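You operate a simulated robot arm through the tools that you are given. There is no shell and no other tool.

You are at the controls of a simulated robot arm. One attempt, no reset.

Task
Set the controls near the rear part of the bagging bench. At the end: the tipping tray is set to tipped; the tally knob is turned to zero; the lock rocker is set to free; the clip dial is turned to red; whatever was shut is shut again. Leave all else as you found it, and nothing knocked over. The tipping tray goes to its stop.

It is judged by the outcome, as a careful person would: the job done as asked, and still so three seconds after it is handed in. It fails if anything else is knocked over, pushed out of place, dropped, spilled or broken.

Robot
A 7-joint arm with a two-finger parallel gripper, fixed in place. Base frame: the origin is at the foot of the arm, x ahead of it, y to its left, z up; the work surface is at about z = 0. Units: mm, degrees, N and s.
With the tool pointing down near the work surface it reaches from about 220 to 580 mm from the base axis. Its first joint turns from -66.0 to 66.0 degrees. Payload 2.5 kg.
Tool frame: the origin (TCP) lies between the finger pads and is the grasp point; the fingertips stand 23 mm ahead of it; z points along the fingers, y is the line along which they close. The gripper opens to 94 mm. The fingers are 38 mm wide and 10 mm thick; the gripper's body (54 by 96 mm) begins 39 mm behind the TCP.
Orientation is that of the tool frame in the base frame, as a unit quaternion [x, y, z, w]. With the fingers straight down and closing along the base's y, the tool's x points along the base's -x, its y along +y and its z along -z.

Tools
- The arm moves only by the tool arm_command. Its arguments are lists of equal length, an entry for each row: "offset": the shift along the tool's x, y, z in cm, a list of three; "delta_rot": the turn, a rotation vector about the tool's x, y, z in degrees, a list of three. In form: {"offset": [[tx, ty, tz], ...], "delta_rot": [[wx, wy, wz], ...]}. A call has 1 to 20 rows; each row is the pose to reach, as a shift and turn from the pose commanded when the call began, along the tool's axes at that moment. "fingers" is the opening, from 0 (shut) to 1 (fully open), set as the call begins (left out, the last holds). A row lasts 0.2 s, in which the tool goes at most 50 mm and 8.6 degrees; a call with a longer step from one row to the next is refused whole, and so is a gripper value outside its range. A pose out of reach is approached as far as the arm can. The call stops where the force on the tool passes 40 N (or 10 N more than at its start, if that is more) or the arm is blocked; 0.2 s more then pass. Each finger travels about 108 mm/s and halts on what it meets, pressing with about 35 N; the grip force reading is that of the motor and also rises with nothing between the fingers. The clock runs only during rows and for 0.2 s after the last one: add rows that repeat a pose to give the fingers time. The reply holds the time, the measured pose of the TCP, the force on the tool along the base axes, the opening and the grip force, in the units named above and with some noise, with the torque about the TCP (base axes, N m) and any sound that the robot's microphone picked up.
- Cameras (640 x 400 px; columns grow to the right, rows downward): "scene" is fixed at [99.8, -395.1, 568.6]; the picture's right is [0.95, -0.32, 0.00], its down [-0.13, -0.38, -0.92] and it looks along [0.30, 0.87, -0.40] (base axes); focal length 282 px, centre (320, 200). "wrist" rides on the gripper at [86, 16, -74] in the tool frame; the picture's right is [-0.18, 0.98, 0.00], its down [-0.58, -0.11, -0.81] and it looks along [-0.79, -0.15, 0.59] (tool axes); focal length 243 px, centre (320, 200). There is no depth. A picture from a camera that has moved, and an enlarged one, comes with that camera's place and axes in the base frame and with its lens. The place of the scene camera against the robot may be out by one fixed shift of up to 12 mm in any direction.
- get_image(camera): a new picture of that camera. It takes no simulated time.
- close_up(camera, box): a new picture of the part [left, top, right, bottom] of that camera's present view, enlarged. It takes no simulated time.
- close_job(): hands the job in; it is judged then, once.

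Places have to be worked out from the pictures, the camera data and where the tool is seen. Open the gripper and draw the arm clear of the work before you hand the job in, unless the task says otherwise.

The tools are called by a JSON object that holds its "name" and its "arguments". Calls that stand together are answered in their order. arm_command: Moves the arm, as the interface text tells. Its arguments: {"type":"object","properties":{"offset":{"type":"array","items":{"type":"array","items":{"type":"number"}}},"delta_rot":{"type":"array","items":{"type":"array","items":{"type":"number"}}},"fingers":{"type":"number"}},"required":["offset","delta_rot"]} The other tools are called the same way: get_image (camera) takes a picture; close_up (camera, box) takes an enlarged picture of a part of a camera's view; close_job () hands the job in.

At the start:

```text
t: 0.0
eef_pos: [312.8, 270.0, 437.8]
tool_rot: [0.0, 1.0, 0.0, 0.0]
force: [-0.3, -0.1, 0.4]
moment: [0.0, 0.01, 0.03]
grip_width: 93.8
grip_force: 0.0
```

scene: 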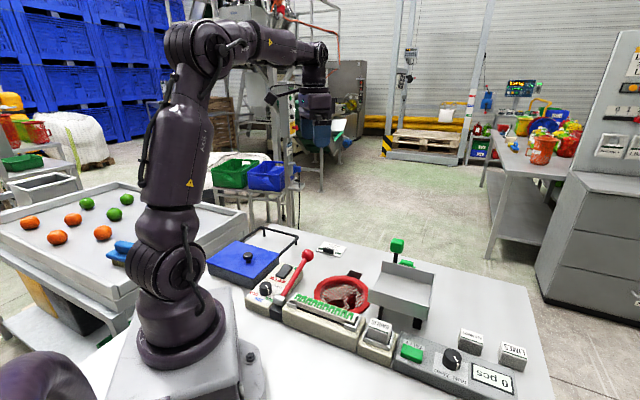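
wrist: 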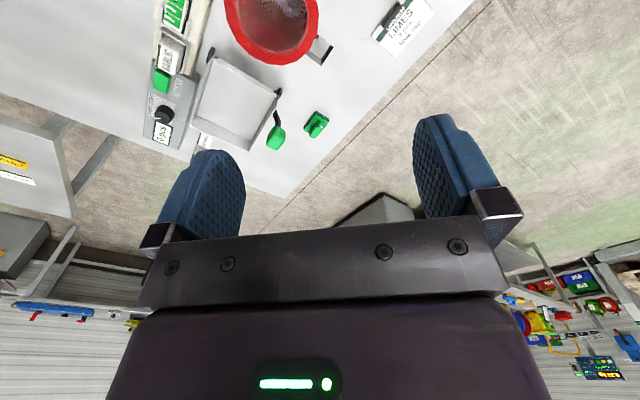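

I start by looking closely at the bench from the scene camera to identify the controls.

{"name": "close_up", "arguments": {"camera": "scene", "box": [200, 220, 380, 340]}}

{"name": "close_up", "arguments": {"camera": "scene", "box": [360, 230, 540, 400]}}

{"name": "close_up", "arguments": {"camera": "wrist", "box": [120, 0, 450, 200]}}

```text
3.33 times, centred on (290, 280) of scene
camera zoom: at [99.8, -395.1, 568.6], right [0.95, -0.32, 0.0], down [-0.13, -0.38, -0.92], along [0.3, 0.87, -0.4], focal length 941 px, centre (420, -67)
```

zoom: 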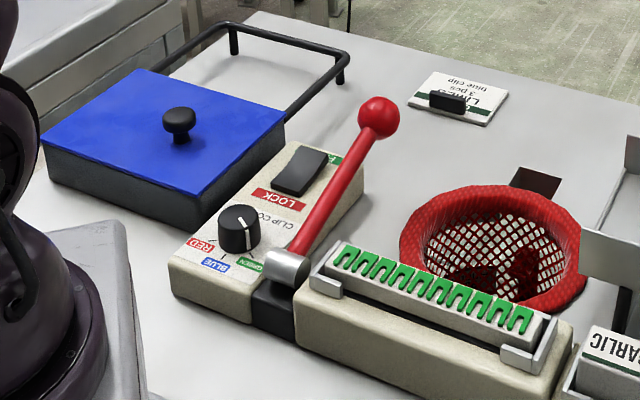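

```text
2.35 times, centred on (450, 315) of scene
camera zoom: at [99.8, -395.1, 568.6], right [0.95, -0.32, 0.0], down [-0.13, -0.38, -0.92], along [0.3, 0.87, -0.4], focal length 664 px, centre (14, -71)
```

zoom: 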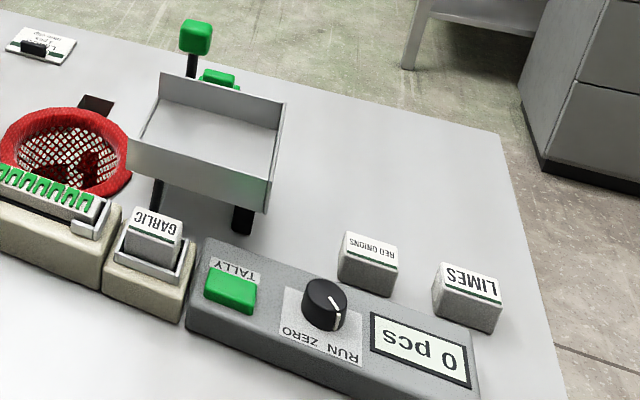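

```text
1.94 times, centred on (285, 100) of wrist
camera zoom: at [225.2, 286.0, 511.7], right [0.18, 0.98, 0.0], down [0.58, -0.11, 0.81], along [0.79, -0.15, -0.59], focal length 470 px, centre (388, 394)
```

zoom: 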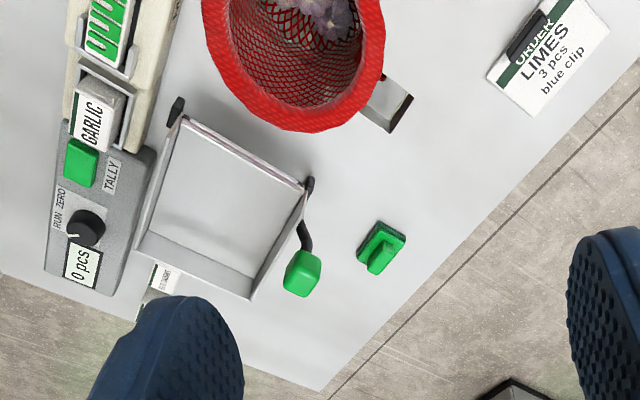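

The dial/rocker unit seems near (150–215, 217–277) and the tally knob near (475, -107). I zoom in further to read labels and present settings.

{"name": "close_up", "arguments": {"camera": "scene", "box": [245, 255, 325, 305]}}

{"name": "close_up", "arguments": {"camera": "scene", "box": [390, 325, 518, 400]}}

{"name": "close_up", "arguments": {"camera": "scene", "box": [360, 230, 456, 330]}}

{"name": "close_up", "arguments": {"camera": "wrist", "box": [130, 40, 250, 160]}}

{"name": "close_up", "arguments": {"camera": "wrist", "box": [220, 60, 350, 200]}}

```text
8.00 times, centred on (285, 280) of scene
camera zoom: at [99.8, -395.1, 568.6], right [0.95, -0.32, 0.0], down [-0.13, -0.38, -0.92], along [0.3, 0.87, -0.4], focal length 2258 px, centre (600, -440)
```

zoom: 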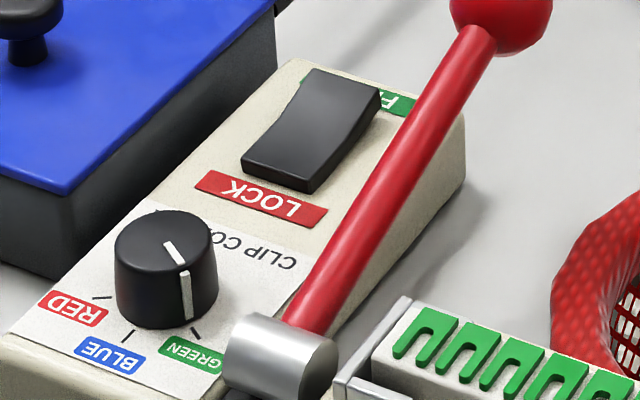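

```text
5.00 times, centred on (454, 362) of scene
camera zoom: at [99.8, -395.1, 568.6], right [0.95, -0.32, 0.0], down [-0.13, -0.38, -0.92], along [0.3, 0.87, -0.4], focal length 1412 px, centre (-350, -612)
```

zoom: 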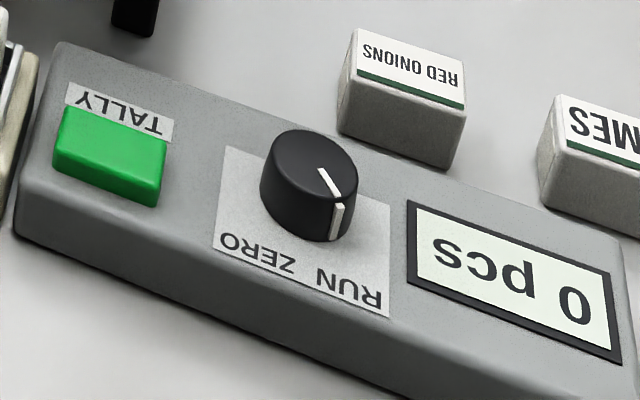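

```text
4.00 times, centred on (408, 280) of scene
camera zoom: at [99.8, -395.1, 568.6], right [0.95, -0.32, 0.0], down [-0.13, -0.38, -0.92], along [0.3, 0.87, -0.4], focal length 1129 px, centre (-32, -120)
```

zoom: 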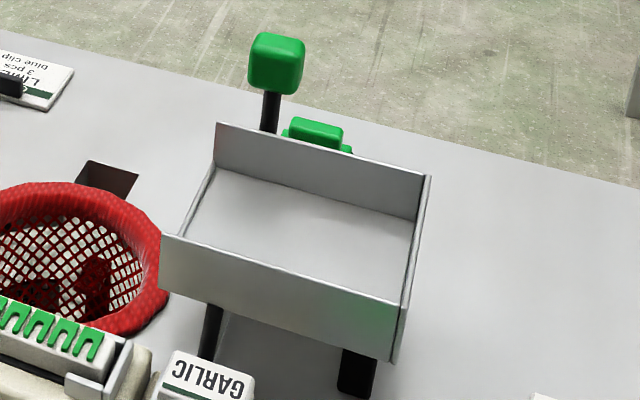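

```text
3.33 times, centred on (190, 100) of wrist
camera zoom: at [225.2, 286.0, 511.7], right [0.18, 0.98, 0.0], down [0.58, -0.11, 0.81], along [0.79, -0.15, -0.59], focal length 809 px, centre (753, 533)
```

zoom: 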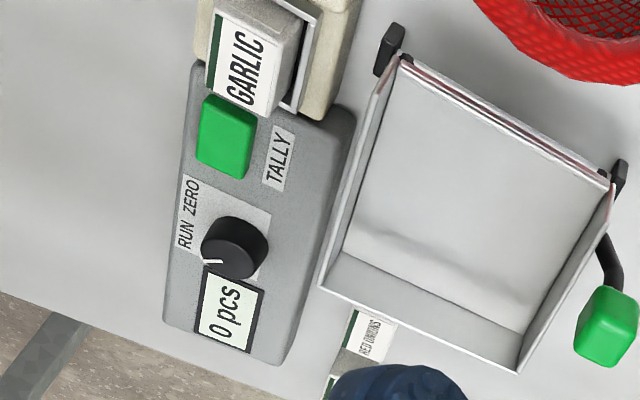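

```text
2.86 times, centred on (285, 130) of wrist
camera zoom: at [225.2, 286.0, 511.7], right [0.18, 0.98, 0.0], down [0.58, -0.11, 0.81], along [0.79, -0.15, -0.59], focal length 693 px, centre (420, 400)
```

zoom: 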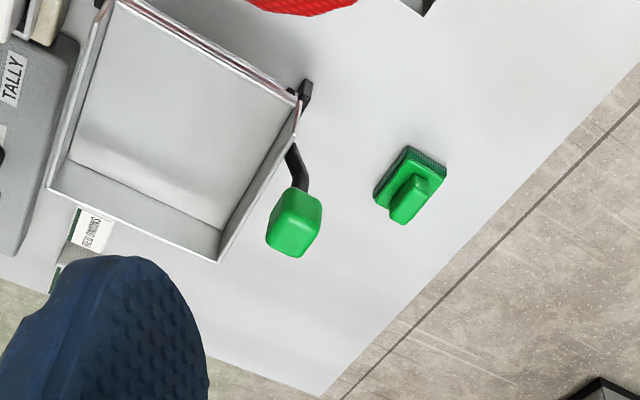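

The tally knob points to RUN, the clip dial to GREEN, and the rocker seems to be pressed on one side. I move the wrist camera back and tilt it so it looks down on the dial/rocker unit, staying high above everything.

{"name": "arm_command", "arguments": {"offset": [[2.2, -0.4, 0.8], [4.4, -0.8, 1.6], [6.6, -1.2, 2.4], [8.8, -1.6, 3.2], [11, -2, 4]], "delta_rot": [[0, 7, 0], [0, 14, 0], [0, 21, 0], [0, 28, 0], [0, 35, 0]]}}

{"name": "get_image", "arguments": {"camera": "wrist"}}

{"name": "get_image", "arguments": {"camera": "scene"}}

```text
t: 1.2
eef_pos: [199.9, 250.8, 397.2]
tool_rot: [0.001, 0.953, 0.001, -0.302]
force: [0.2, -0.1, 0.3]
moment: [0.0, 0.01, 0.05]
grip_width: 94.1
grip_force: 0.1
```

```text
taken
camera wrist: at [172.7, 265.8, 508.5], right [0.15, 0.98, -0.11], down [0.94, -0.11, 0.33], along [0.31, -0.15, -0.94], focal length 243 px, centre (320, 200)
```

wrist: 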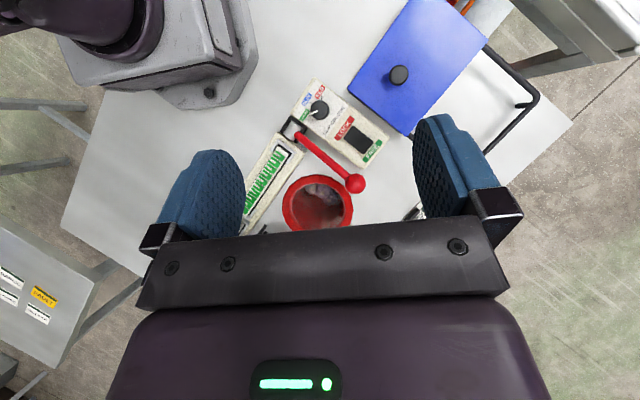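

```text
taken
```

scene: 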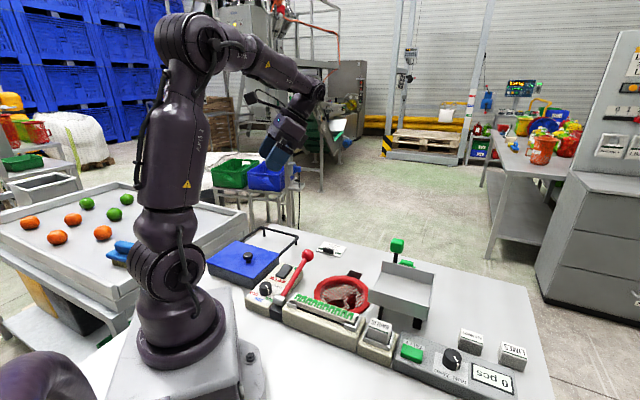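

Good view from above. I zoom in on the dial/rocker unit and the bench around it.

{"name": "close_up", "arguments": {"camera": "wrist", "box": [270, 70, 430, 210]}}

{"name": "close_up", "arguments": {"camera": "wrist", "box": [285, 75, 397, 175]}}

{"name": "close_up", "arguments": {"camera": "scene", "box": [265, 255, 310, 283]}}

```text
2.86 times, centred on (350, 140) of wrist
camera zoom: at [172.7, 265.8, 508.5], right [0.15, 0.98, -0.11], down [0.94, -0.11, 0.33], along [0.31, -0.15, -0.94], focal length 693 px, centre (234, 371)
```

zoom: 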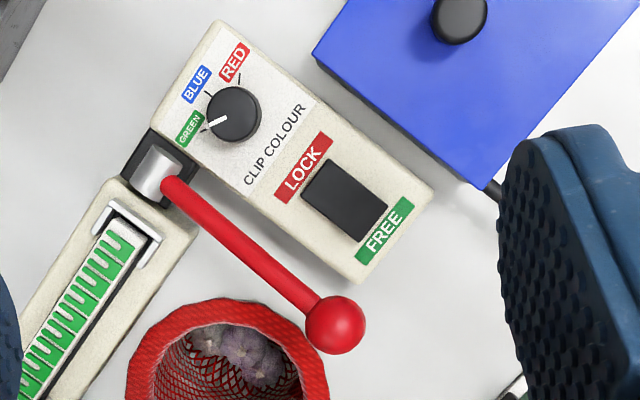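

```text
4.00 times, centred on (341, 125) of wrist
camera zoom: at [172.7, 265.8, 508.5], right [0.15, 0.98, -0.11], down [0.94, -0.11, 0.33], along [0.31, -0.15, -0.94], focal length 970 px, centre (236, 500)
```

zoom: 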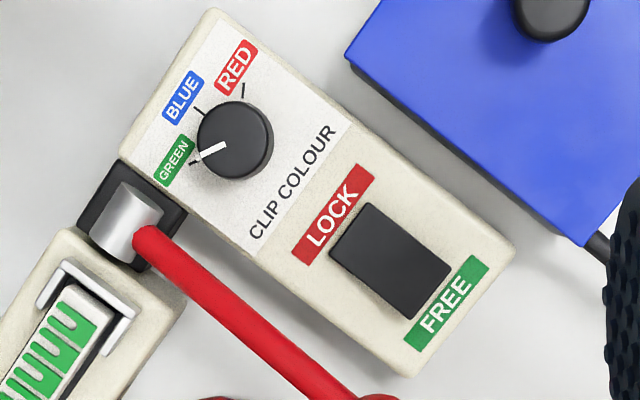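

```text
14.22 times, centred on (288, 269) of scene
camera zoom: at [99.8, -395.1, 568.6], right [0.95, -0.32, 0.0], down [-0.13, -0.38, -0.92], along [0.3, 0.87, -0.4], focal length 4015 px, centre (782, -781)
```

zoom: 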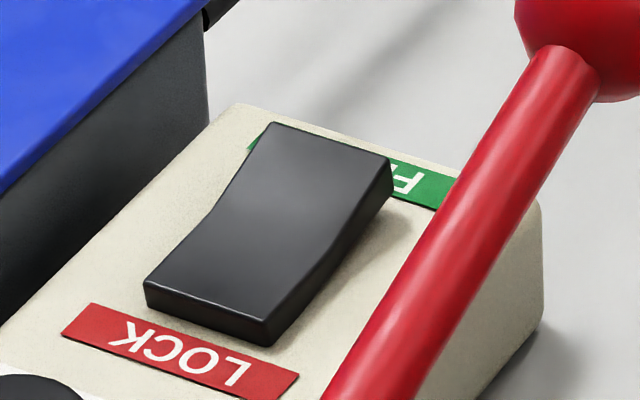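

The dial is at GREEN (unit centre about (155, 219)), and the rocker's FREE end stands raised, so it is now at LOCK. I judge the FREE end near (227–234, 293–300) at about z≈42, with the red lever ~60 mm to the side. I straighten the tool above the rocker and close the fingers.

{"name": "arm_command", "arguments": {"offset": [[-2.26, 0.7, 2.42], [-4.52, 1.4, 4.84], [-6.78, 2.11, 7.26], [-9.04, 2.81, 9.69], [-11.3, 3.52, 12.11], [-13.56, 4.22, 14.53], [-13.56, 4.22, 14.53]], "delta_rot": [[0, -5.8, 0], [0, -11.7, 0], [0, -17.5, 0], [0, -23.3, 0], [0, -29.2, 0], [0, -35, 0], [0, -35, 0]], "fingers": 0}}

```text
t: 2.8
eef_pos: [229.7, 290.2, 200.6]
tool_rot: [0.0, 1.0, 0.0, 0.001]
force: [0.9, -0.4, 0.3]
moment: [-0.02, -0.02, -0.02]
grip_width: 0.1
grip_force: 35.0
```

Tool is straight at (230, 290, 200). Now I yaw +43° about the tool axis so the closing line is along the rocker's length and the camera is away from the red lever.

{"name": "arm_command", "arguments": {"offset": [[0, 0, 0], [0, 0, 0], [0, 0, 0], [0, 0, 0], [0, 0, 0], [0, 0, 0], [0, 0, 0]], "delta_rot": [[0, 0, 7.2], [0, 0, 14.4], [0, 0, 21.6], [0, 0, 28.8], [0, 0, 36], [0, 0, 43], [0, 0, 43]]}}

{"name": "get_image", "arguments": {"camera": "wrist"}}

{"name": "get_image", "arguments": {"camera": "scene"}}

```text
t: 4.4
eef_pos: [229.6, 291.8, 200.9]
tool_rot: [0.367, 0.93, 0.0, 0.0]
force: [1.0, 0.1, 0.1]
moment: [0.04, 0.03, 0.0]
grip_width: 0.2
grip_force: 35.3
```

```text
taken
camera wrist: at [177.7, 362.8, 275.0], right [0.81, 0.59, 0.0], down [0.35, -0.48, 0.81], along [0.48, -0.65, -0.59], focal length 243 px, centre (320, 200)
```

wrist: 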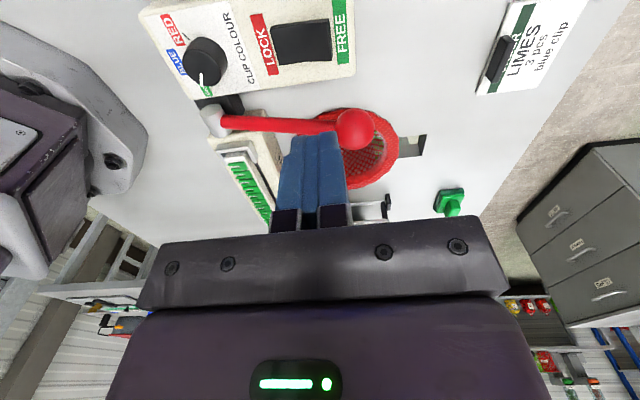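

```text
taken
```

scene: 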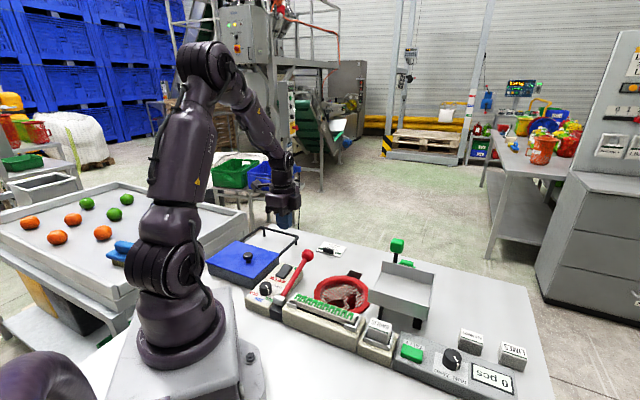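

I take a close-up of the rocker from this nearer view to refine its position.

{"name": "close_up", "arguments": {"camera": "wrist", "box": [140, 0, 380, 150]}}

{"name": "close_up", "arguments": {"camera": "scene", "box": [240, 190, 340, 310]}}

```text
2.67 times, centred on (260, 75) of wrist
camera zoom: at [177.7, 362.8, 275.0], right [0.81, 0.59, 0.0], down [0.35, -0.48, 0.81], along [0.48, -0.65, -0.59], focal length 647 px, centre (480, 533)
```

zoom: 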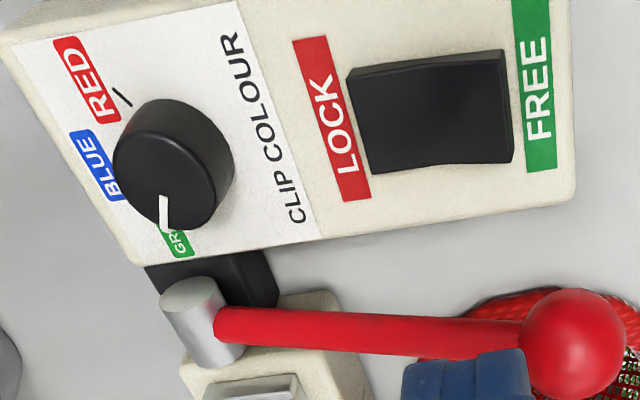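

```text
3.33 times, centred on (290, 250) of scene
camera zoom: at [99.8, -395.1, 568.6], right [0.95, -0.32, 0.0], down [-0.13, -0.38, -0.92], along [0.3, 0.87, -0.4], focal length 941 px, centre (420, 33)
```

zoom: 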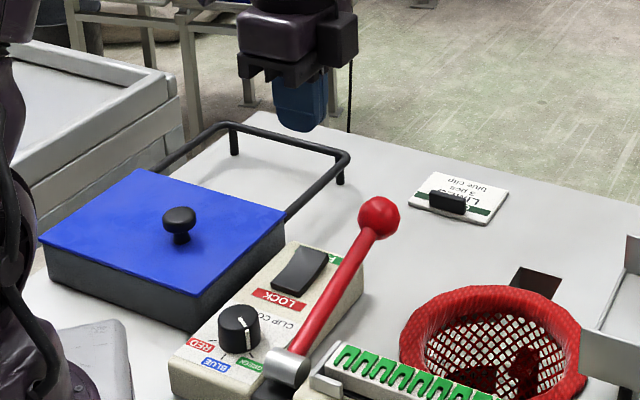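

The rocker runs from about (201, 263) (LOCK end) to (235, 299) (FREE end); the tool is already right above its FREE half. I shift 4 mm outward along the rocker and lower to just above it.

{"name": "arm_command", "arguments": {"offset": [[0, 0.4, 3], [0, 0.4, 6], [0, 0.4, 9], [0, 0.4, 11.5], [0, 0.4, 12.2], [0, 0.4, 12.2]], "delta_rot": [[0, 0, 0], [0, 0, 0], [0, 0, 0], [0, 0, 0], [0, 0, 0], [0, 0, 0]]}}

{"name": "get_image", "arguments": {"camera": "wrist"}}

{"name": "close_up", "arguments": {"camera": "scene", "box": [240, 210, 340, 310]}}

```text
t: 5.8
eef_pos: [232.7, 296.6, 77.9]
tool_rot: [0.366, 0.931, 0.0, 0.001]
force: [-0.5, 0.4, 0.1]
moment: [-0.01, 0.0, -0.02]
grip_width: 0.0
grip_force: 35.1
```

```text
taken
camera wrist: at [179.7, 365.8, 152.6], right [0.81, 0.59, 0.0], down [0.35, -0.48, 0.81], along [0.48, -0.65, -0.59], focal length 243 px, centre (320, 200)
```

wrist: 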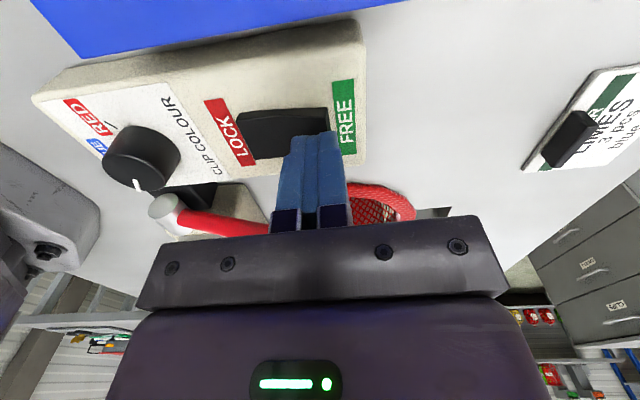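

```text
4.00 times, centred on (290, 260) of scene
camera zoom: at [99.8, -395.1, 568.6], right [0.95, -0.32, 0.0], down [-0.13, -0.38, -0.92], along [0.3, 0.87, -0.4], focal length 1129 px, centre (440, -40)
```

zoom: 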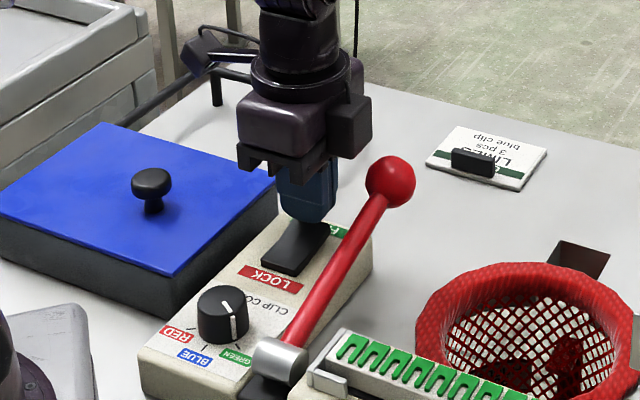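

Fingertips are just above the FREE end at about z 55, clear of the red ball by roughly 13 mm. I press down slowly in small steps until force builds.

{"name": "arm_command", "arguments": {"offset": [[0, 0, 0.3], [0, 0, 0.6], [0, 0, 0.9], [0, 0, 1.1], [0, 0, 1.3], [0, 0, 1.5], [0, 0, 1.7]], "delta_rot": [[0, 0, 0], [0, 0, 0], [0, 0, 0], [0, 0, 0], [0, 0, 0], [0, 0, 0], [0, 0, 0]]}}

{"name": "close_up", "arguments": {"camera": "scene", "box": [255, 235, 320, 290]}}

{"name": "close_up", "arguments": {"camera": "wrist", "box": [160, 20, 420, 240]}}

```text
t: 7.2
eef_pos: [230.5, 296.7, 67.2]
tool_rot: [0.366, 0.931, -0.001, 0.0]
force: [-0.9, -2.4, 7.4]
moment: [-0.01, 0.18, 0.03]
grip_width: 0.0
grip_force: 35.1
stopped in row 6: the force on the tool passed its limit at 48 N (the readings are from after the stop); the commanded pose is now the measured one
```

```text
7.27 times, centred on (288, 262) of scene
camera zoom: at [99.8, -395.2, 568.6], right [0.95, -0.32, 0.0], down [-0.13, -0.38, -0.92], along [0.3, 0.87, -0.4], focal length 2053 px, centre (556, -254)
```

zoom: 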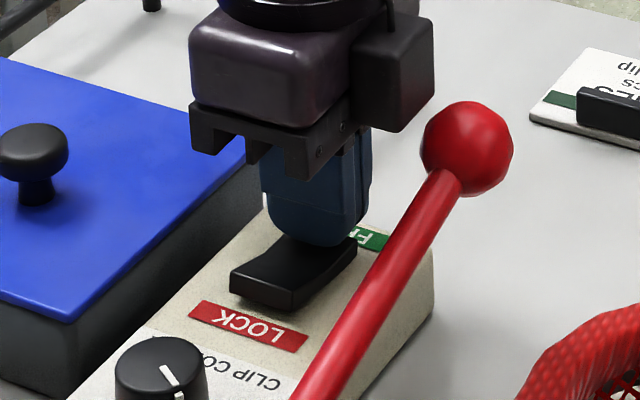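

```text
1.82 times, centred on (290, 130) of wrist
camera zoom: at [179.8, 365.9, 141.5], right [0.8, 0.59, 0.0], down [0.35, -0.48, 0.81], along [0.48, -0.65, -0.59], focal length 441 px, centre (374, 327)
```

zoom: 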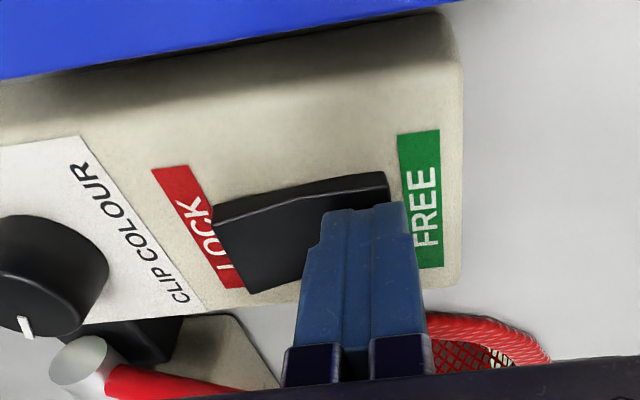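

The LOCK end is now raised and the FREE end is down. I back off upward and check that it stays there.

{"name": "arm_command", "arguments": {"offset": [[0, 0, -1.5], [0, 0, -4], [0, 0, -7], [0, 0, -10], [0, 0, -10]], "delta_rot": [[0, 0, 0], [0, 0, 0], [0, 0, 0], [0, 0, 0], [0, 0, 0]]}}

{"name": "close_up", "arguments": {"camera": "scene", "box": [255, 250, 320, 305]}}

{"name": "close_up", "arguments": {"camera": "wrist", "box": [120, 0, 400, 200]}}

```text
t: 8.4
eef_pos: [232.8, 296.2, 166.9]
tool_rot: [0.367, 0.93, -0.001, -0.001]
force: [0.4, -0.5, -0.2]
moment: [0.0, 0.01, -0.01]
grip_width: 0.0
grip_force: 34.6
```

```text
7.27 times, centred on (288, 278) of scene
camera zoom: at [99.8, -395.2, 568.6], right [0.95, -0.32, 0.0], down [-0.13, -0.38, -0.92], along [0.3, 0.87, -0.4], focal length 2053 px, centre (556, -364)
```

zoom: 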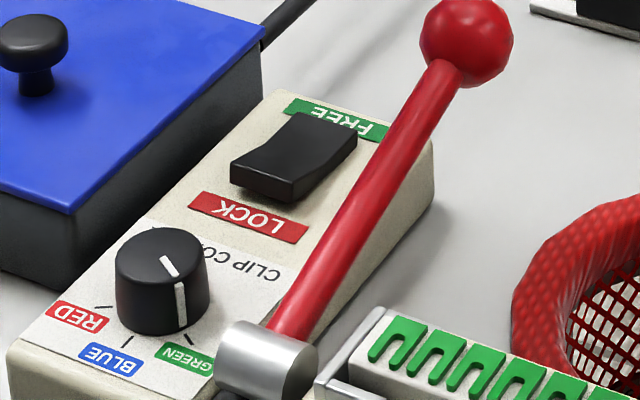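

```text
2.00 times, centred on (260, 100) of wrist
camera zoom: at [179.9, 366.2, 241.6], right [0.8, 0.59, 0.0], down [0.35, -0.48, 0.81], along [0.48, -0.65, -0.59], focal length 485 px, centre (440, 400)
```

zoom: 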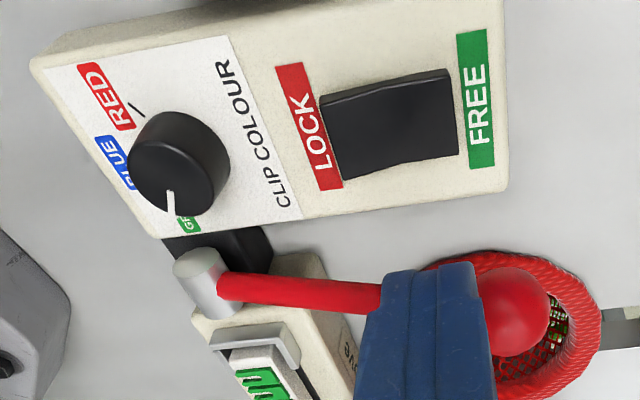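

The rocker now rests at FREE. Next, the clip dial, centred about (155, 219.5): I move above it at safe height, turning the tool so the later +117° (clockwise) twist has room, and open the fingers to about 46 mm.

{"name": "arm_command", "arguments": {"offset": [[0.04, -1, 0], [0.08, -2, 0], [0.12, -3, 0], [0.16, -4, 0], [0.2, -5, 0], [0.25, -6, 0], [0.29, -7, 0], [0.33, -8, 0], [0.37, -9, 0], [0.41, -10, 0], [0.45, -10.9, 0], [0.45, -10.9, 0]], "delta_rot": [[0, 0, -8], [0, 0, -16], [0, 0, -24], [0, 0, -32], [0, 0, -40], [0, 0, -48], [0, 0, -56], [0, 0, -64], [0, 0, -72], [0, 0, -80], [0, 0, -88], [0, 0, -88]], "fingers": 0.49}}

{"name": "get_image", "arguments": {"camera": "wrist"}}

{"name": "get_image", "arguments": {"camera": "scene"}}

```text
t: 11.0
eef_pos: [154.9, 220.2, 167.3]
tool_rot: [-0.385, 0.923, 0.001, -0.001]
force: [0.5, -0.5, -0.3]
moment: [-0.01, 0.0, 0.02]
grip_width: 46.1
grip_force: 0.1
```

```text
taken
camera wrist: at [82.1, 168.7, 241.2], right [-0.57, 0.82, 0.0], down [0.49, 0.34, 0.81], along [0.66, 0.46, -0.59], focal length 243 px, centre (320, 200)
```

wrist: 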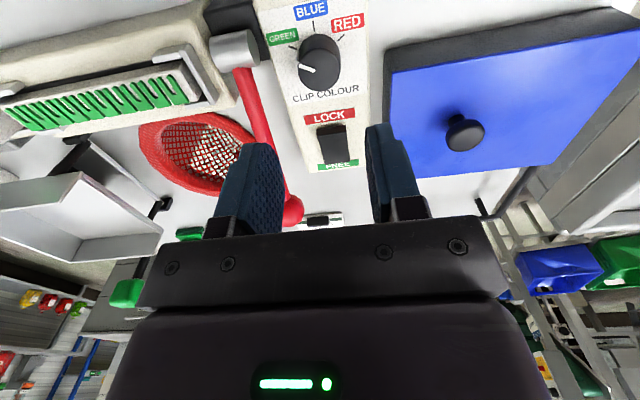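

```text
taken
```

scene: 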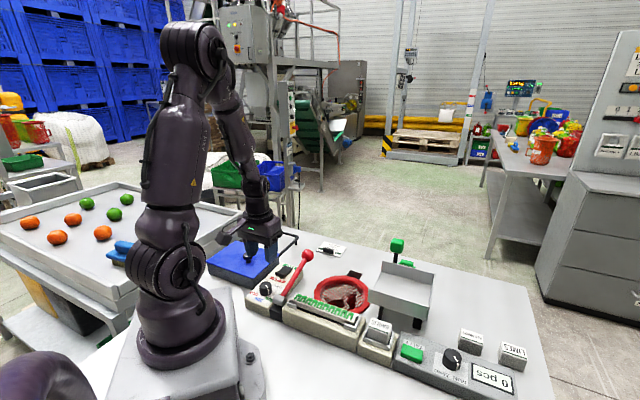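

I take a close-up of the dial from here to fix its centre precisely.

{"name": "close_up", "arguments": {"camera": "wrist", "box": [250, 0, 400, 110]}}

{"name": "close_up", "arguments": {"camera": "scene", "box": [225, 200, 325, 310]}}

```text
3.64 times, centred on (325, 55) of wrist
camera zoom: at [82.1, 168.7, 241.2], right [-0.57, 0.82, 0.0], down [0.49, 0.34, 0.81], along [0.66, 0.46, -0.59], focal length 882 px, centre (302, 727)
```

zoom: 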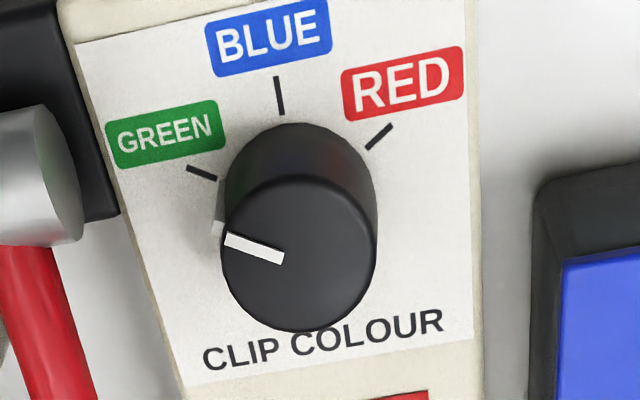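

```text
3.64 times, centred on (275, 255) of scene
camera zoom: at [99.8, -395.2, 568.6], right [0.95, -0.32, 0.0], down [-0.13, -0.38, -0.92], along [0.3, 0.87, -0.4], focal length 1026 px, centre (484, 0)
```

zoom: 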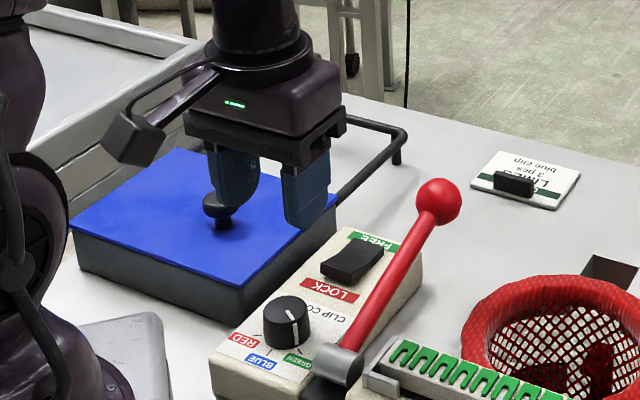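

The dial axis comes out at about (155, 219), radius ~16 mm, top at z≈58, panel at z≈32; the pointer sits on GREEN and RED lies about 120° clockwise from above. The TCP is centred over it, so I lower until the tips are ~11 mm above the panel.

{"name": "arm_command", "arguments": {"offset": [[0.05, 0, 2.5], [0.05, 0, 5], [0.05, 0, 7.5], [0.05, 0, 9], [0.05, 0, 10.1], [0.05, 0, 10.1]], "delta_rot": [[0, 0, 0], [0, 0, 0], [0, 0, 0], [0, 0, 0], [0, 0, 0], [0, 0, 0]]}}

{"name": "get_image", "arguments": {"camera": "wrist"}}

{"name": "close_up", "arguments": {"camera": "scene", "box": [225, 220, 325, 310]}}

```text
t: 12.4
eef_pos: [155.6, 219.3, 65.6]
tool_rot: [-0.382, 0.924, 0.0, 0.0]
force: [0.4, 0.7, -0.4]
moment: [0.0, -0.01, -0.02]
grip_width: 46.0
grip_force: 0.0
```

```text
taken
camera wrist: at [81.9, 168.3, 140.0], right [-0.56, 0.83, 0.0], down [0.49, 0.33, 0.81], along [0.66, 0.46, -0.59], focal length 243 px, centre (320, 200)
```

wrist: 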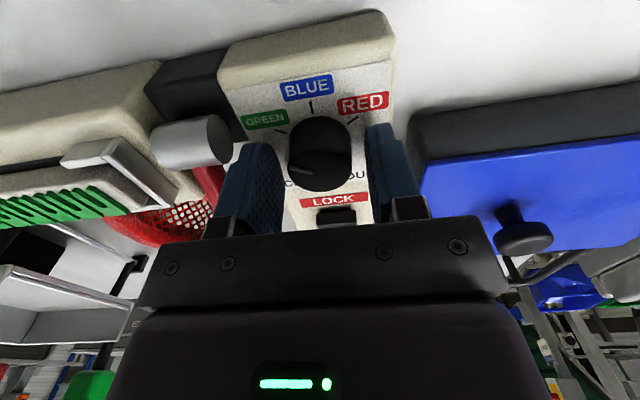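

```text
4.44 times, centred on (275, 265) of scene
camera zoom: at [99.8, -395.1, 568.6], right [0.95, -0.32, 0.0], down [-0.13, -0.38, -0.92], along [0.3, 0.87, -0.4], focal length 1255 px, centre (520, -89)
```

zoom: 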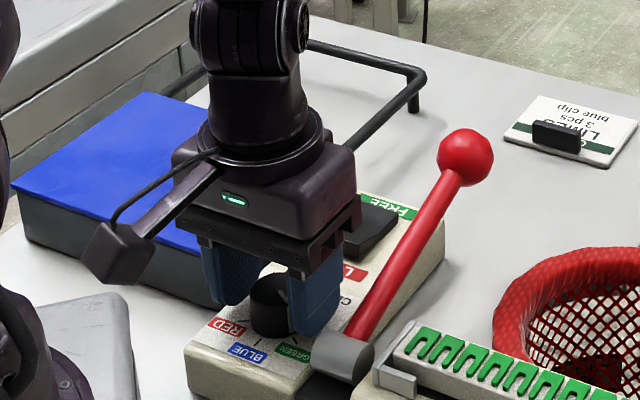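

Fingers straddle the knob evenly. I close to grip it.

{"name": "arm_command", "arguments": {"offset": [[0, 0, 0], [0, 0, 0], [0, 0, 0]], "delta_rot": [[0, 0, 0], [0, 0, 0], [0, 0, 0]], "fingers": 0}}

```text
t: 13.2
eef_pos: [155.1, 218.1, 66.0]
tool_rot: [-0.383, 0.924, -0.001, -0.001]
force: [6.4, -1.9, -9.2]
moment: [0.01, -0.18, 0.0]
grip_width: 32.5
grip_force: 44.8
```

Gripped at 32.5 mm. I turn clockwise (from above) by +60° first and check the result.

{"name": "arm_command", "arguments": {"offset": [[0, 0, 0], [0, 0, 0], [0, 0, 0], [0, 0, 0], [0, 0, 0], [0, 0, 0], [0, 0, 0], [0, 0, 0], [0, 0, 0]], "delta_rot": [[0, 0, 7.5], [0, 0, 15], [0, 0, 22.5], [0, 0, 30], [0, 0, 37.5], [0, 0, 45], [0, 0, 52.5], [0, 0, 60], [0, 0, 60]]}}

{"name": "get_image", "arguments": {"camera": "wrist"}}

{"name": "close_up", "arguments": {"camera": "scene", "box": [225, 220, 325, 310]}}

```text
t: 15.2
eef_pos: [155.3, 218.8, 66.3]
tool_rot: [0.132, 0.991, 0.001, 0.0]
force: [12.8, 14.3, -31.3]
moment: [0.14, -0.26, 0.02]
grip_width: 32.2
grip_force: 44.6
```

```text
taken
camera wrist: at [74.8, 256.8, 140.2], right [0.43, 0.9, 0.0], down [0.53, -0.26, 0.81], along [0.73, -0.35, -0.59], focal length 243 px, centre (320, 200)
```

wrist: 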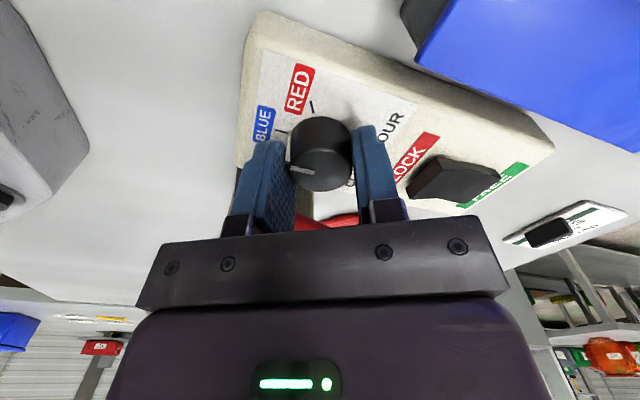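

```text
4.44 times, centred on (275, 265) of scene
camera zoom: at [99.8, -395.1, 568.6], right [0.95, -0.32, 0.0], down [-0.13, -0.38, -0.92], along [0.3, 0.87, -0.4], focal length 1255 px, centre (520, -89)
```

zoom: 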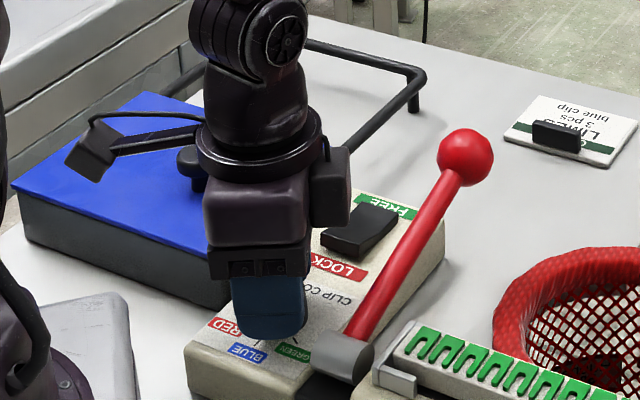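

The knob followed the 60° turn and should now be at BLUE, but strain has built up (-31 N in z). I open to relieve it, look, then regrip.

{"name": "arm_command", "arguments": {"offset": [[0, 0, 0], [0, 0, 0], [0, 0, 0]], "delta_rot": [[0, 0, 0], [0, 0, 0], [0, 0, 0]], "fingers": 0.47}}

{"name": "close_up", "arguments": {"camera": "wrist", "box": [230, 50, 420, 230]}}

```text
t: 16.0
eef_pos: [154.8, 217.7, 65.8]
tool_rot: [0.13, 0.991, 0.0, -0.001]
force: [0.2, 0.1, 0.7]
moment: [0.02, 0.02, 0.0]
grip_width: 44.3
grip_force: 0.2
```

```text
2.22 times, centred on (325, 140) of wrist
camera zoom: at [74.4, 255.7, 140.3], right [0.43, 0.9, 0.0], down [0.54, -0.25, 0.81], along [0.73, -0.35, -0.59], focal length 539 px, centre (309, 333)
```

zoom: 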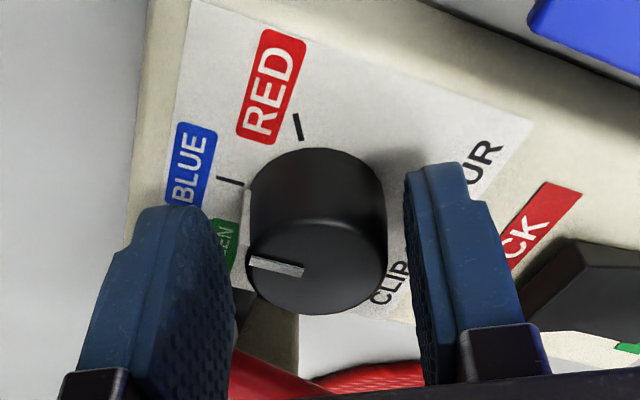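

The pointer is on BLUE. I regrip the knob here.

{"name": "arm_command", "arguments": {"offset": [[0, 0, 0], [0, 0, 0], [0, 0, 0]], "delta_rot": [[0, 0, 0], [0, 0, 0], [0, 0, 0]], "fingers": 0}}

```text
t: 16.8
eef_pos: [153.5, 219.7, 66.1]
tool_rot: [0.13, 0.992, 0.0, 0.0]
force: [1.3, 13.5, -11.1]
moment: [0.32, 0.02, 0.0]
grip_width: 32.6
grip_force: 44.5
```

Slight side load in +y, so I add a 1 mm shift that way while turning a further +60° to RED.

{"name": "arm_command", "arguments": {"offset": [[0, 0.05, 0], [0, 0.1, 0], [0, 0.1, 0], [0, 0.1, 0], [0, 0.1, 0], [0, 0.1, 0], [0, 0.1, 0], [0, 0.1, 0], [0, 0.1, 0]], "delta_rot": [[0, 0, 7.5], [0, 0, 15], [0, 0, 22.5], [0, 0, 30], [0, 0, 37.5], [0, 0, 45], [0, 0, 52.5], [0, 0, 60], [0, 0, 60]]}}

{"name": "close_up", "arguments": {"camera": "wrist", "box": [230, 30, 420, 230]}}

{"name": "close_up", "arguments": {"camera": "scene", "box": [225, 220, 325, 310]}}

```text
t: 18.8
eef_pos: [156.1, 221.3, 66.8]
tool_rot: [0.61, 0.792, 0.0, 0.001]
force: [6.3, 12.7, 8.9]
moment: [0.22, -0.21, 0.19]
grip_width: 32.7
grip_force: 45.0
```

```text
2.00 times, centred on (325, 130) of wrist
camera zoom: at [148.5, 307.3, 140.5], right [1.0, 0.07, 0.0], down [0.04, -0.59, 0.81], along [0.06, -0.8, -0.59], focal length 485 px, centre (310, 340)
```

zoom: 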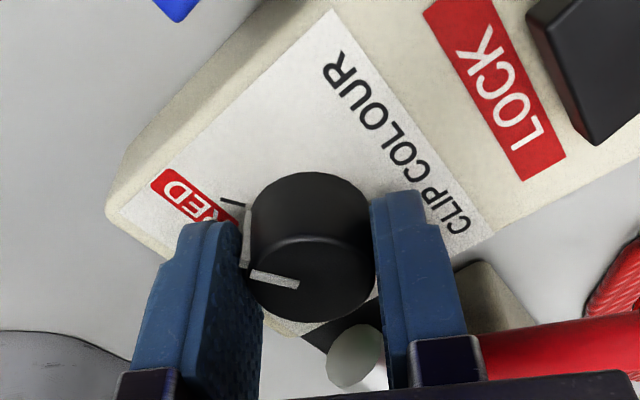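

```text
4.44 times, centred on (275, 265) of scene
camera zoom: at [99.8, -395.2, 568.6], right [0.95, -0.32, 0.0], down [-0.13, -0.38, -0.92], along [0.3, 0.87, -0.4], focal length 1255 px, centre (520, -89)
```

zoom: 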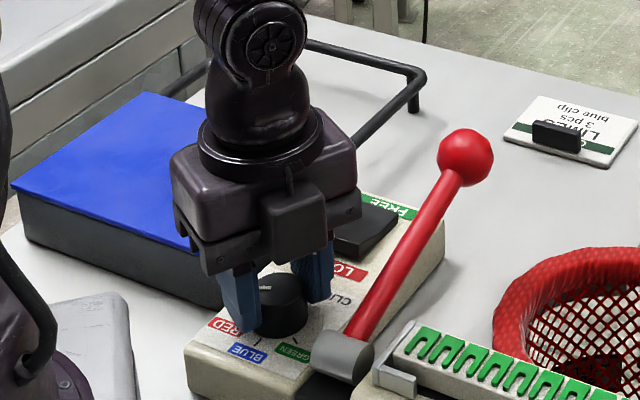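

The pointer appears near the RED tick. I open the fingers and look.

{"name": "arm_command", "arguments": {"offset": [[0, 0, 0], [0, 0, 0], [0, 0, 0]], "delta_rot": [[0, 0, 0], [0, 0, 0], [0, 0, 0]], "fingers": 0.47}}

{"name": "close_up", "arguments": {"camera": "wrist", "box": [230, 30, 420, 230]}}

{"name": "close_up", "arguments": {"camera": "scene", "box": [245, 265, 305, 305]}}

```text
t: 19.6
eef_pos: [154.2, 219.0, 65.9]
tool_rot: [0.609, 0.793, -0.001, -0.001]
force: [0.0, -0.2, -0.1]
moment: [0.02, 0.0, -0.01]
grip_width: 44.3
grip_force: 0.1
```

```text
2.00 times, centred on (325, 130) of wrist
camera zoom: at [147.4, 306.5, 139.9], right [1.0, 0.08, 0.0], down [0.05, -0.59, 0.81], along [0.06, -0.8, -0.59], focal length 485 px, centre (310, 340)
```

zoom: 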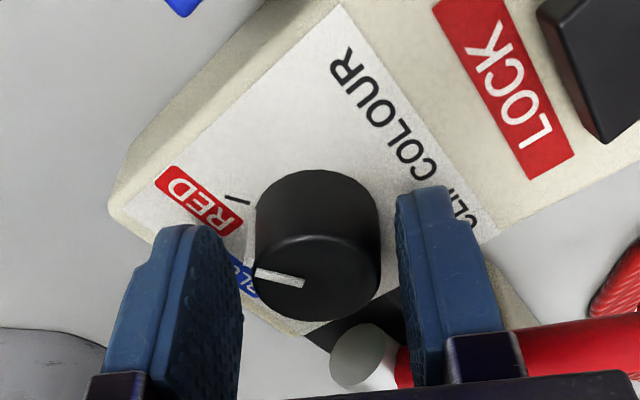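

```text
10.00 times, centred on (275, 285) of scene
camera zoom: at [99.8, -395.2, 568.6], right [0.95, -0.32, 0.0], down [-0.13, -0.38, -0.92], along [0.3, 0.87, -0.4], focal length 2823 px, centre (770, -650)
```

zoom: 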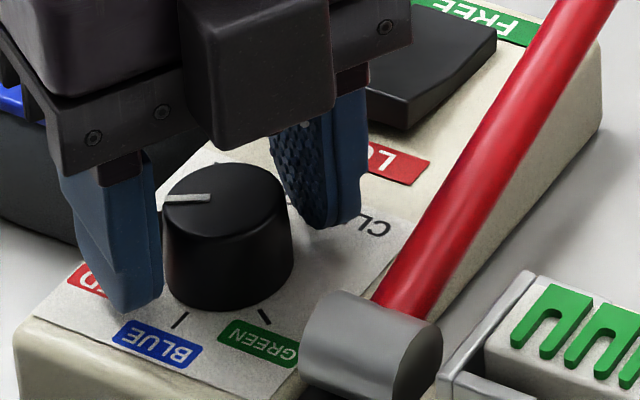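

I raise the tool to see the dial fully.

{"name": "arm_command", "arguments": {"offset": [[0, 0, -2], [0, 0, -4.5], [0, 0, -7], [0, 0, -10], [0, 0, -10]], "delta_rot": [[0, 0, 0], [0, 0, 0], [0, 0, 0], [0, 0, 0], [0, 0, 0]]}}

{"name": "close_up", "arguments": {"camera": "wrist", "box": [240, 0, 400, 120]}}

{"name": "close_up", "arguments": {"camera": "scene", "box": [245, 265, 305, 305]}}

```text
t: 20.8
eef_pos: [155.6, 219.3, 165.9]
tool_rot: [0.609, 0.793, 0.0, -0.001]
force: [-0.5, -0.3, -0.1]
moment: [0.0, 0.02, 0.0]
grip_width: 44.2
grip_force: 0.1
```

```text
3.33 times, centred on (320, 60) of wrist
camera zoom: at [148.4, 306.8, 239.9], right [1.0, 0.08, 0.0], down [0.05, -0.59, 0.81], along [0.06, -0.8, -0.59], focal length 809 px, centre (320, 667)
```

zoom: 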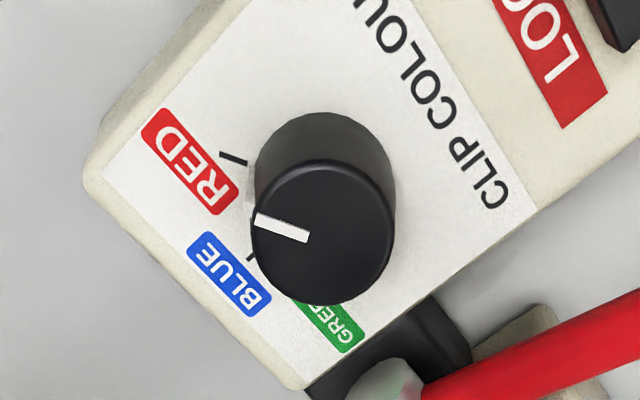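

```text
10.00 times, centred on (275, 285) of scene
camera zoom: at [99.8, -395.2, 568.6], right [0.95, -0.32, 0.0], down [-0.13, -0.38, -0.92], along [0.3, 0.87, -0.4], focal length 2823 px, centre (770, -650)
```

zoom: 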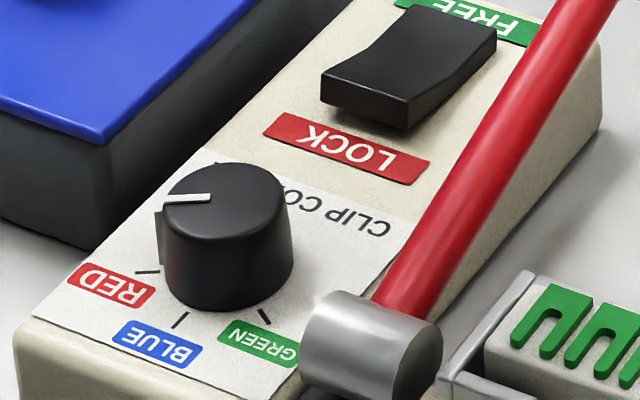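

The pointer lines up with the RED tick (both about 166°), so the dial is set and the rocker still shows FREE. Next I rise to z≈290 and travel over to the tally knob near (475, -107), turning the tool on the way.

{"name": "arm_command", "arguments": {"offset": [[0, 0, -4.1], [0, 0, -8.2], [0, 0, -12.4], [-2.65, 1.5, -12.4], [-5.3, 2.99, -12.4], [-7.95, 4.49, -12.4], [-10.6, 5.99, -12.4], [-13.25, 7.49, -12.4], [-15.9, 8.98, -12.4], [-18.56, 10.48, -12.4], [-21.2, 11.98, -12.4], [-23.86, 13.48, -12.4], [-26.5, 14.97, -12.4], [-29.16, 16.47, -12.4], [-31.8, 17.97, -12.4], [-34.46, 19.46, -12.4], [-37.1, 20.96, -12.4], [-39.76, 22.46, -12.4], [-39.76, 22.46, -12.4]], "delta_rot": [[0, 0, 0], [0, 0, 0], [0, 0, 0], [0, 0, -7.67], [0, 0, -15.3], [0, 0, -23], [0, 0, -30.7], [0, 0, -38.3], [0, 0, -46], [0, 0, -53.7], [0, 0, -61.3], [0, 0, -69], [0, 0, -76.7], [0, 0, -84.3], [0, 0, -92], [0, 0, -99.7], [0, 0, -107.3], [0, 0, -115], [0, 0, -115]]}}

{"name": "get_image", "arguments": {"camera": "wrist"}}

{"name": "get_image", "arguments": {"camera": "scene"}}

```text
t: 24.8
eef_pos: [475.1, -106.1, 289.6]
tool_rot: [-0.343, 0.939, 0.001, -0.001]
force: [-0.2, 0.2, 1.4]
moment: [0.02, 0.0, 0.0]
grip_width: 44.1
grip_force: 0.0
```

```text
taken
camera wrist: at [398.5, -150.5, 363.8], right [-0.49, 0.87, 0.0], down [0.52, 0.29, 0.81], along [0.7, 0.4, -0.59], focal length 243 px, centre (320, 200)
```

wrist: 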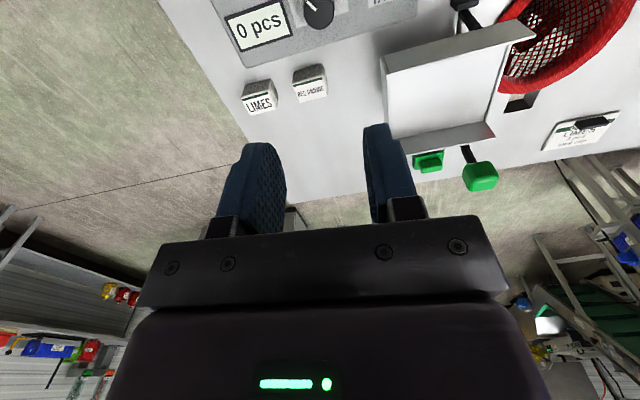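

```text
taken
```

scene: 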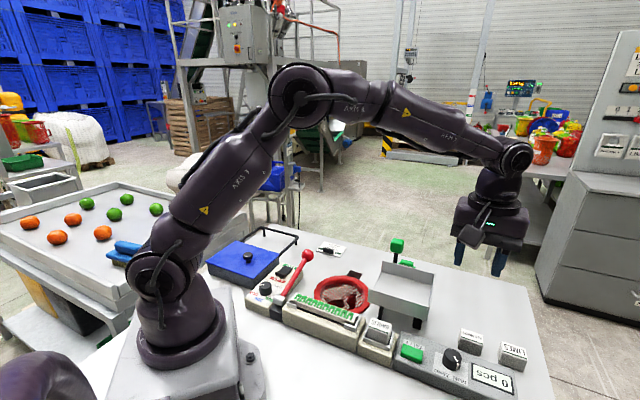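

The knob is at the picture's upper edge; I lower to about z=180 to see it properly.

{"name": "arm_command", "arguments": {"offset": [[0, 0, 3], [0, 0, 6], [0, 0, 9], [0, 0, 11], [0, 0, 11]], "delta_rot": [[0, 0, 0], [0, 0, 0], [0, 0, 0], [0, 0, 0], [0, 0, 0]]}}

{"name": "get_image", "arguments": {"camera": "wrist"}}

{"name": "close_up", "arguments": {"camera": "wrist", "box": [230, 0, 410, 120]}}

{"name": "close_up", "arguments": {"camera": "scene", "box": [390, 300, 530, 400]}}

```text
t: 26.0
eef_pos: [474.8, -106.4, 180.2]
tool_rot: [-0.342, 0.94, -0.001, 0.0]
force: [-0.4, 0.0, -0.1]
moment: [0.02, 0.03, -0.04]
grip_width: 44.3
grip_force: 0.0
```

```text
taken
camera wrist: at [397.8, -149.9, 253.7], right [-0.49, 0.87, 0.0], down [0.52, 0.29, 0.81], along [0.7, 0.4, -0.59], focal length 243 px, centre (320, 200)
```

wrist: 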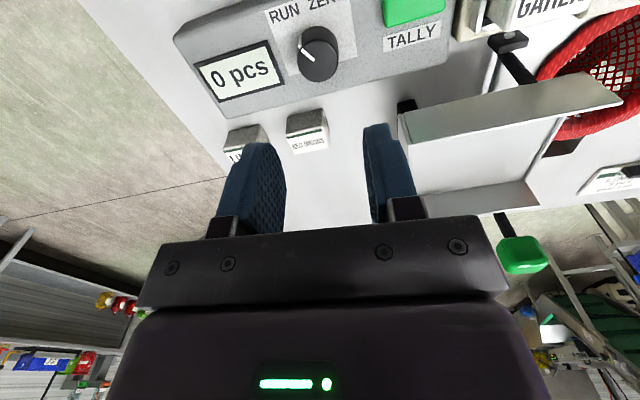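

```text
3.33 times, centred on (320, 60) of wrist
camera zoom: at [397.8, -149.9, 253.7], right [-0.49, 0.87, 0.0], down [0.52, 0.29, 0.81], along [0.7, 0.4, -0.59], focal length 809 px, centre (320, 667)
```

zoom: 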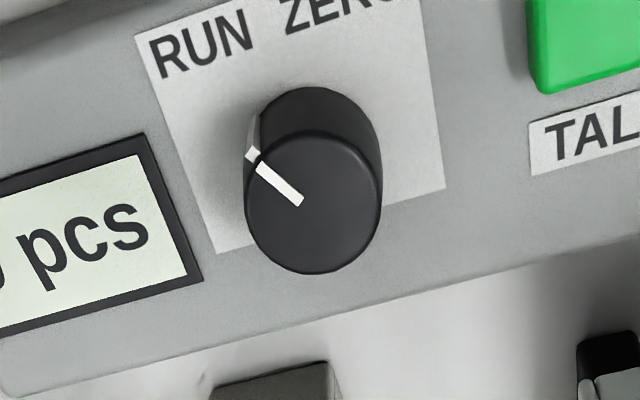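

```text
4.00 times, centred on (460, 350) of scene
camera zoom: at [99.8, -395.2, 568.6], right [0.95, -0.32, 0.0], down [-0.13, -0.38, -0.92], along [0.3, 0.87, -0.4], focal length 1129 px, centre (-240, -400)
```

zoom: 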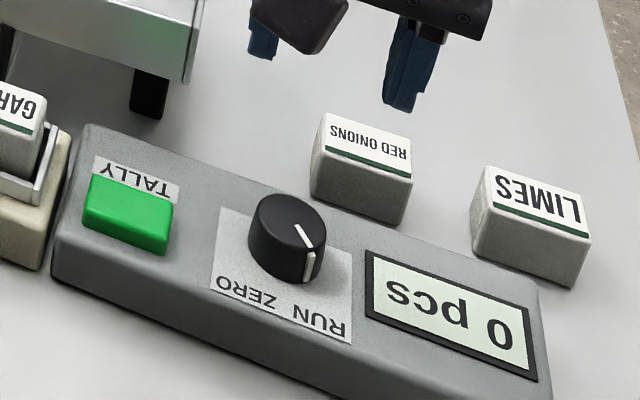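

The tally knob centre comes out at about (474.5, -107.4), top z≈55; its pointer is at ~257° (RUN) and ZERO lies about 60° clockwise. The tool is centred, so I lower to TCP z≈65 with the fingers straddling it.

{"name": "arm_command", "arguments": {"offset": [[0, 0, 3], [0, 0, 6], [0, 0, 9], [0, 0, 10.5], [0, 0, 11.5], [0, 0, 11.5]], "delta_rot": [[0, 0, 0], [0, 0, 0], [0, 0, 0], [0, 0, 0], [0, 0, 0], [0, 0, 0]], "fingers": 0.5}}

{"name": "get_image", "arguments": {"camera": "wrist"}}

{"name": "close_up", "arguments": {"camera": "scene", "box": [390, 290, 530, 400]}}

```text
t: 27.4
eef_pos: [473.3, -106.9, 65.8]
tool_rot: [-0.342, 0.94, -0.001, 0.0]
force: [0.4, 0.1, 0.0]
moment: [0.04, 0.02, -0.01]
grip_width: 46.9
grip_force: 0.0
```

```text
taken
camera wrist: at [397.1, -150.4, 139.0], right [-0.49, 0.87, 0.0], down [0.52, 0.29, 0.81], along [0.7, 0.4, -0.59], focal length 243 px, centre (320, 200)
```

wrist: 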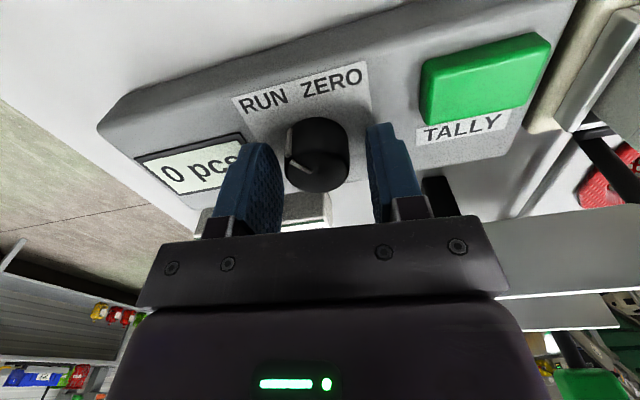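

```text
3.64 times, centred on (460, 345) of scene
camera zoom: at [99.8, -395.1, 568.6], right [0.95, -0.32, 0.0], down [-0.13, -0.38, -0.92], along [0.3, 0.87, -0.4], focal length 1026 px, centre (-189, -327)
```

zoom: 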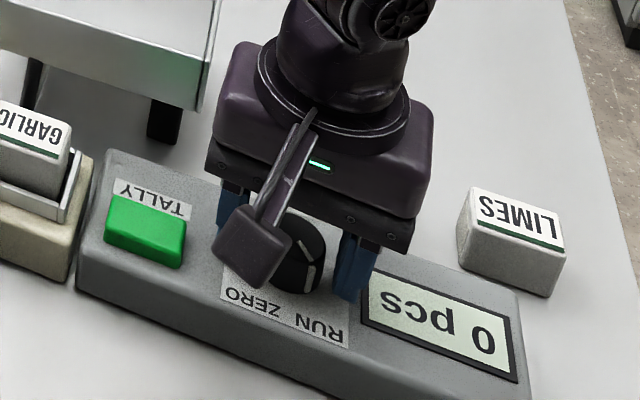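

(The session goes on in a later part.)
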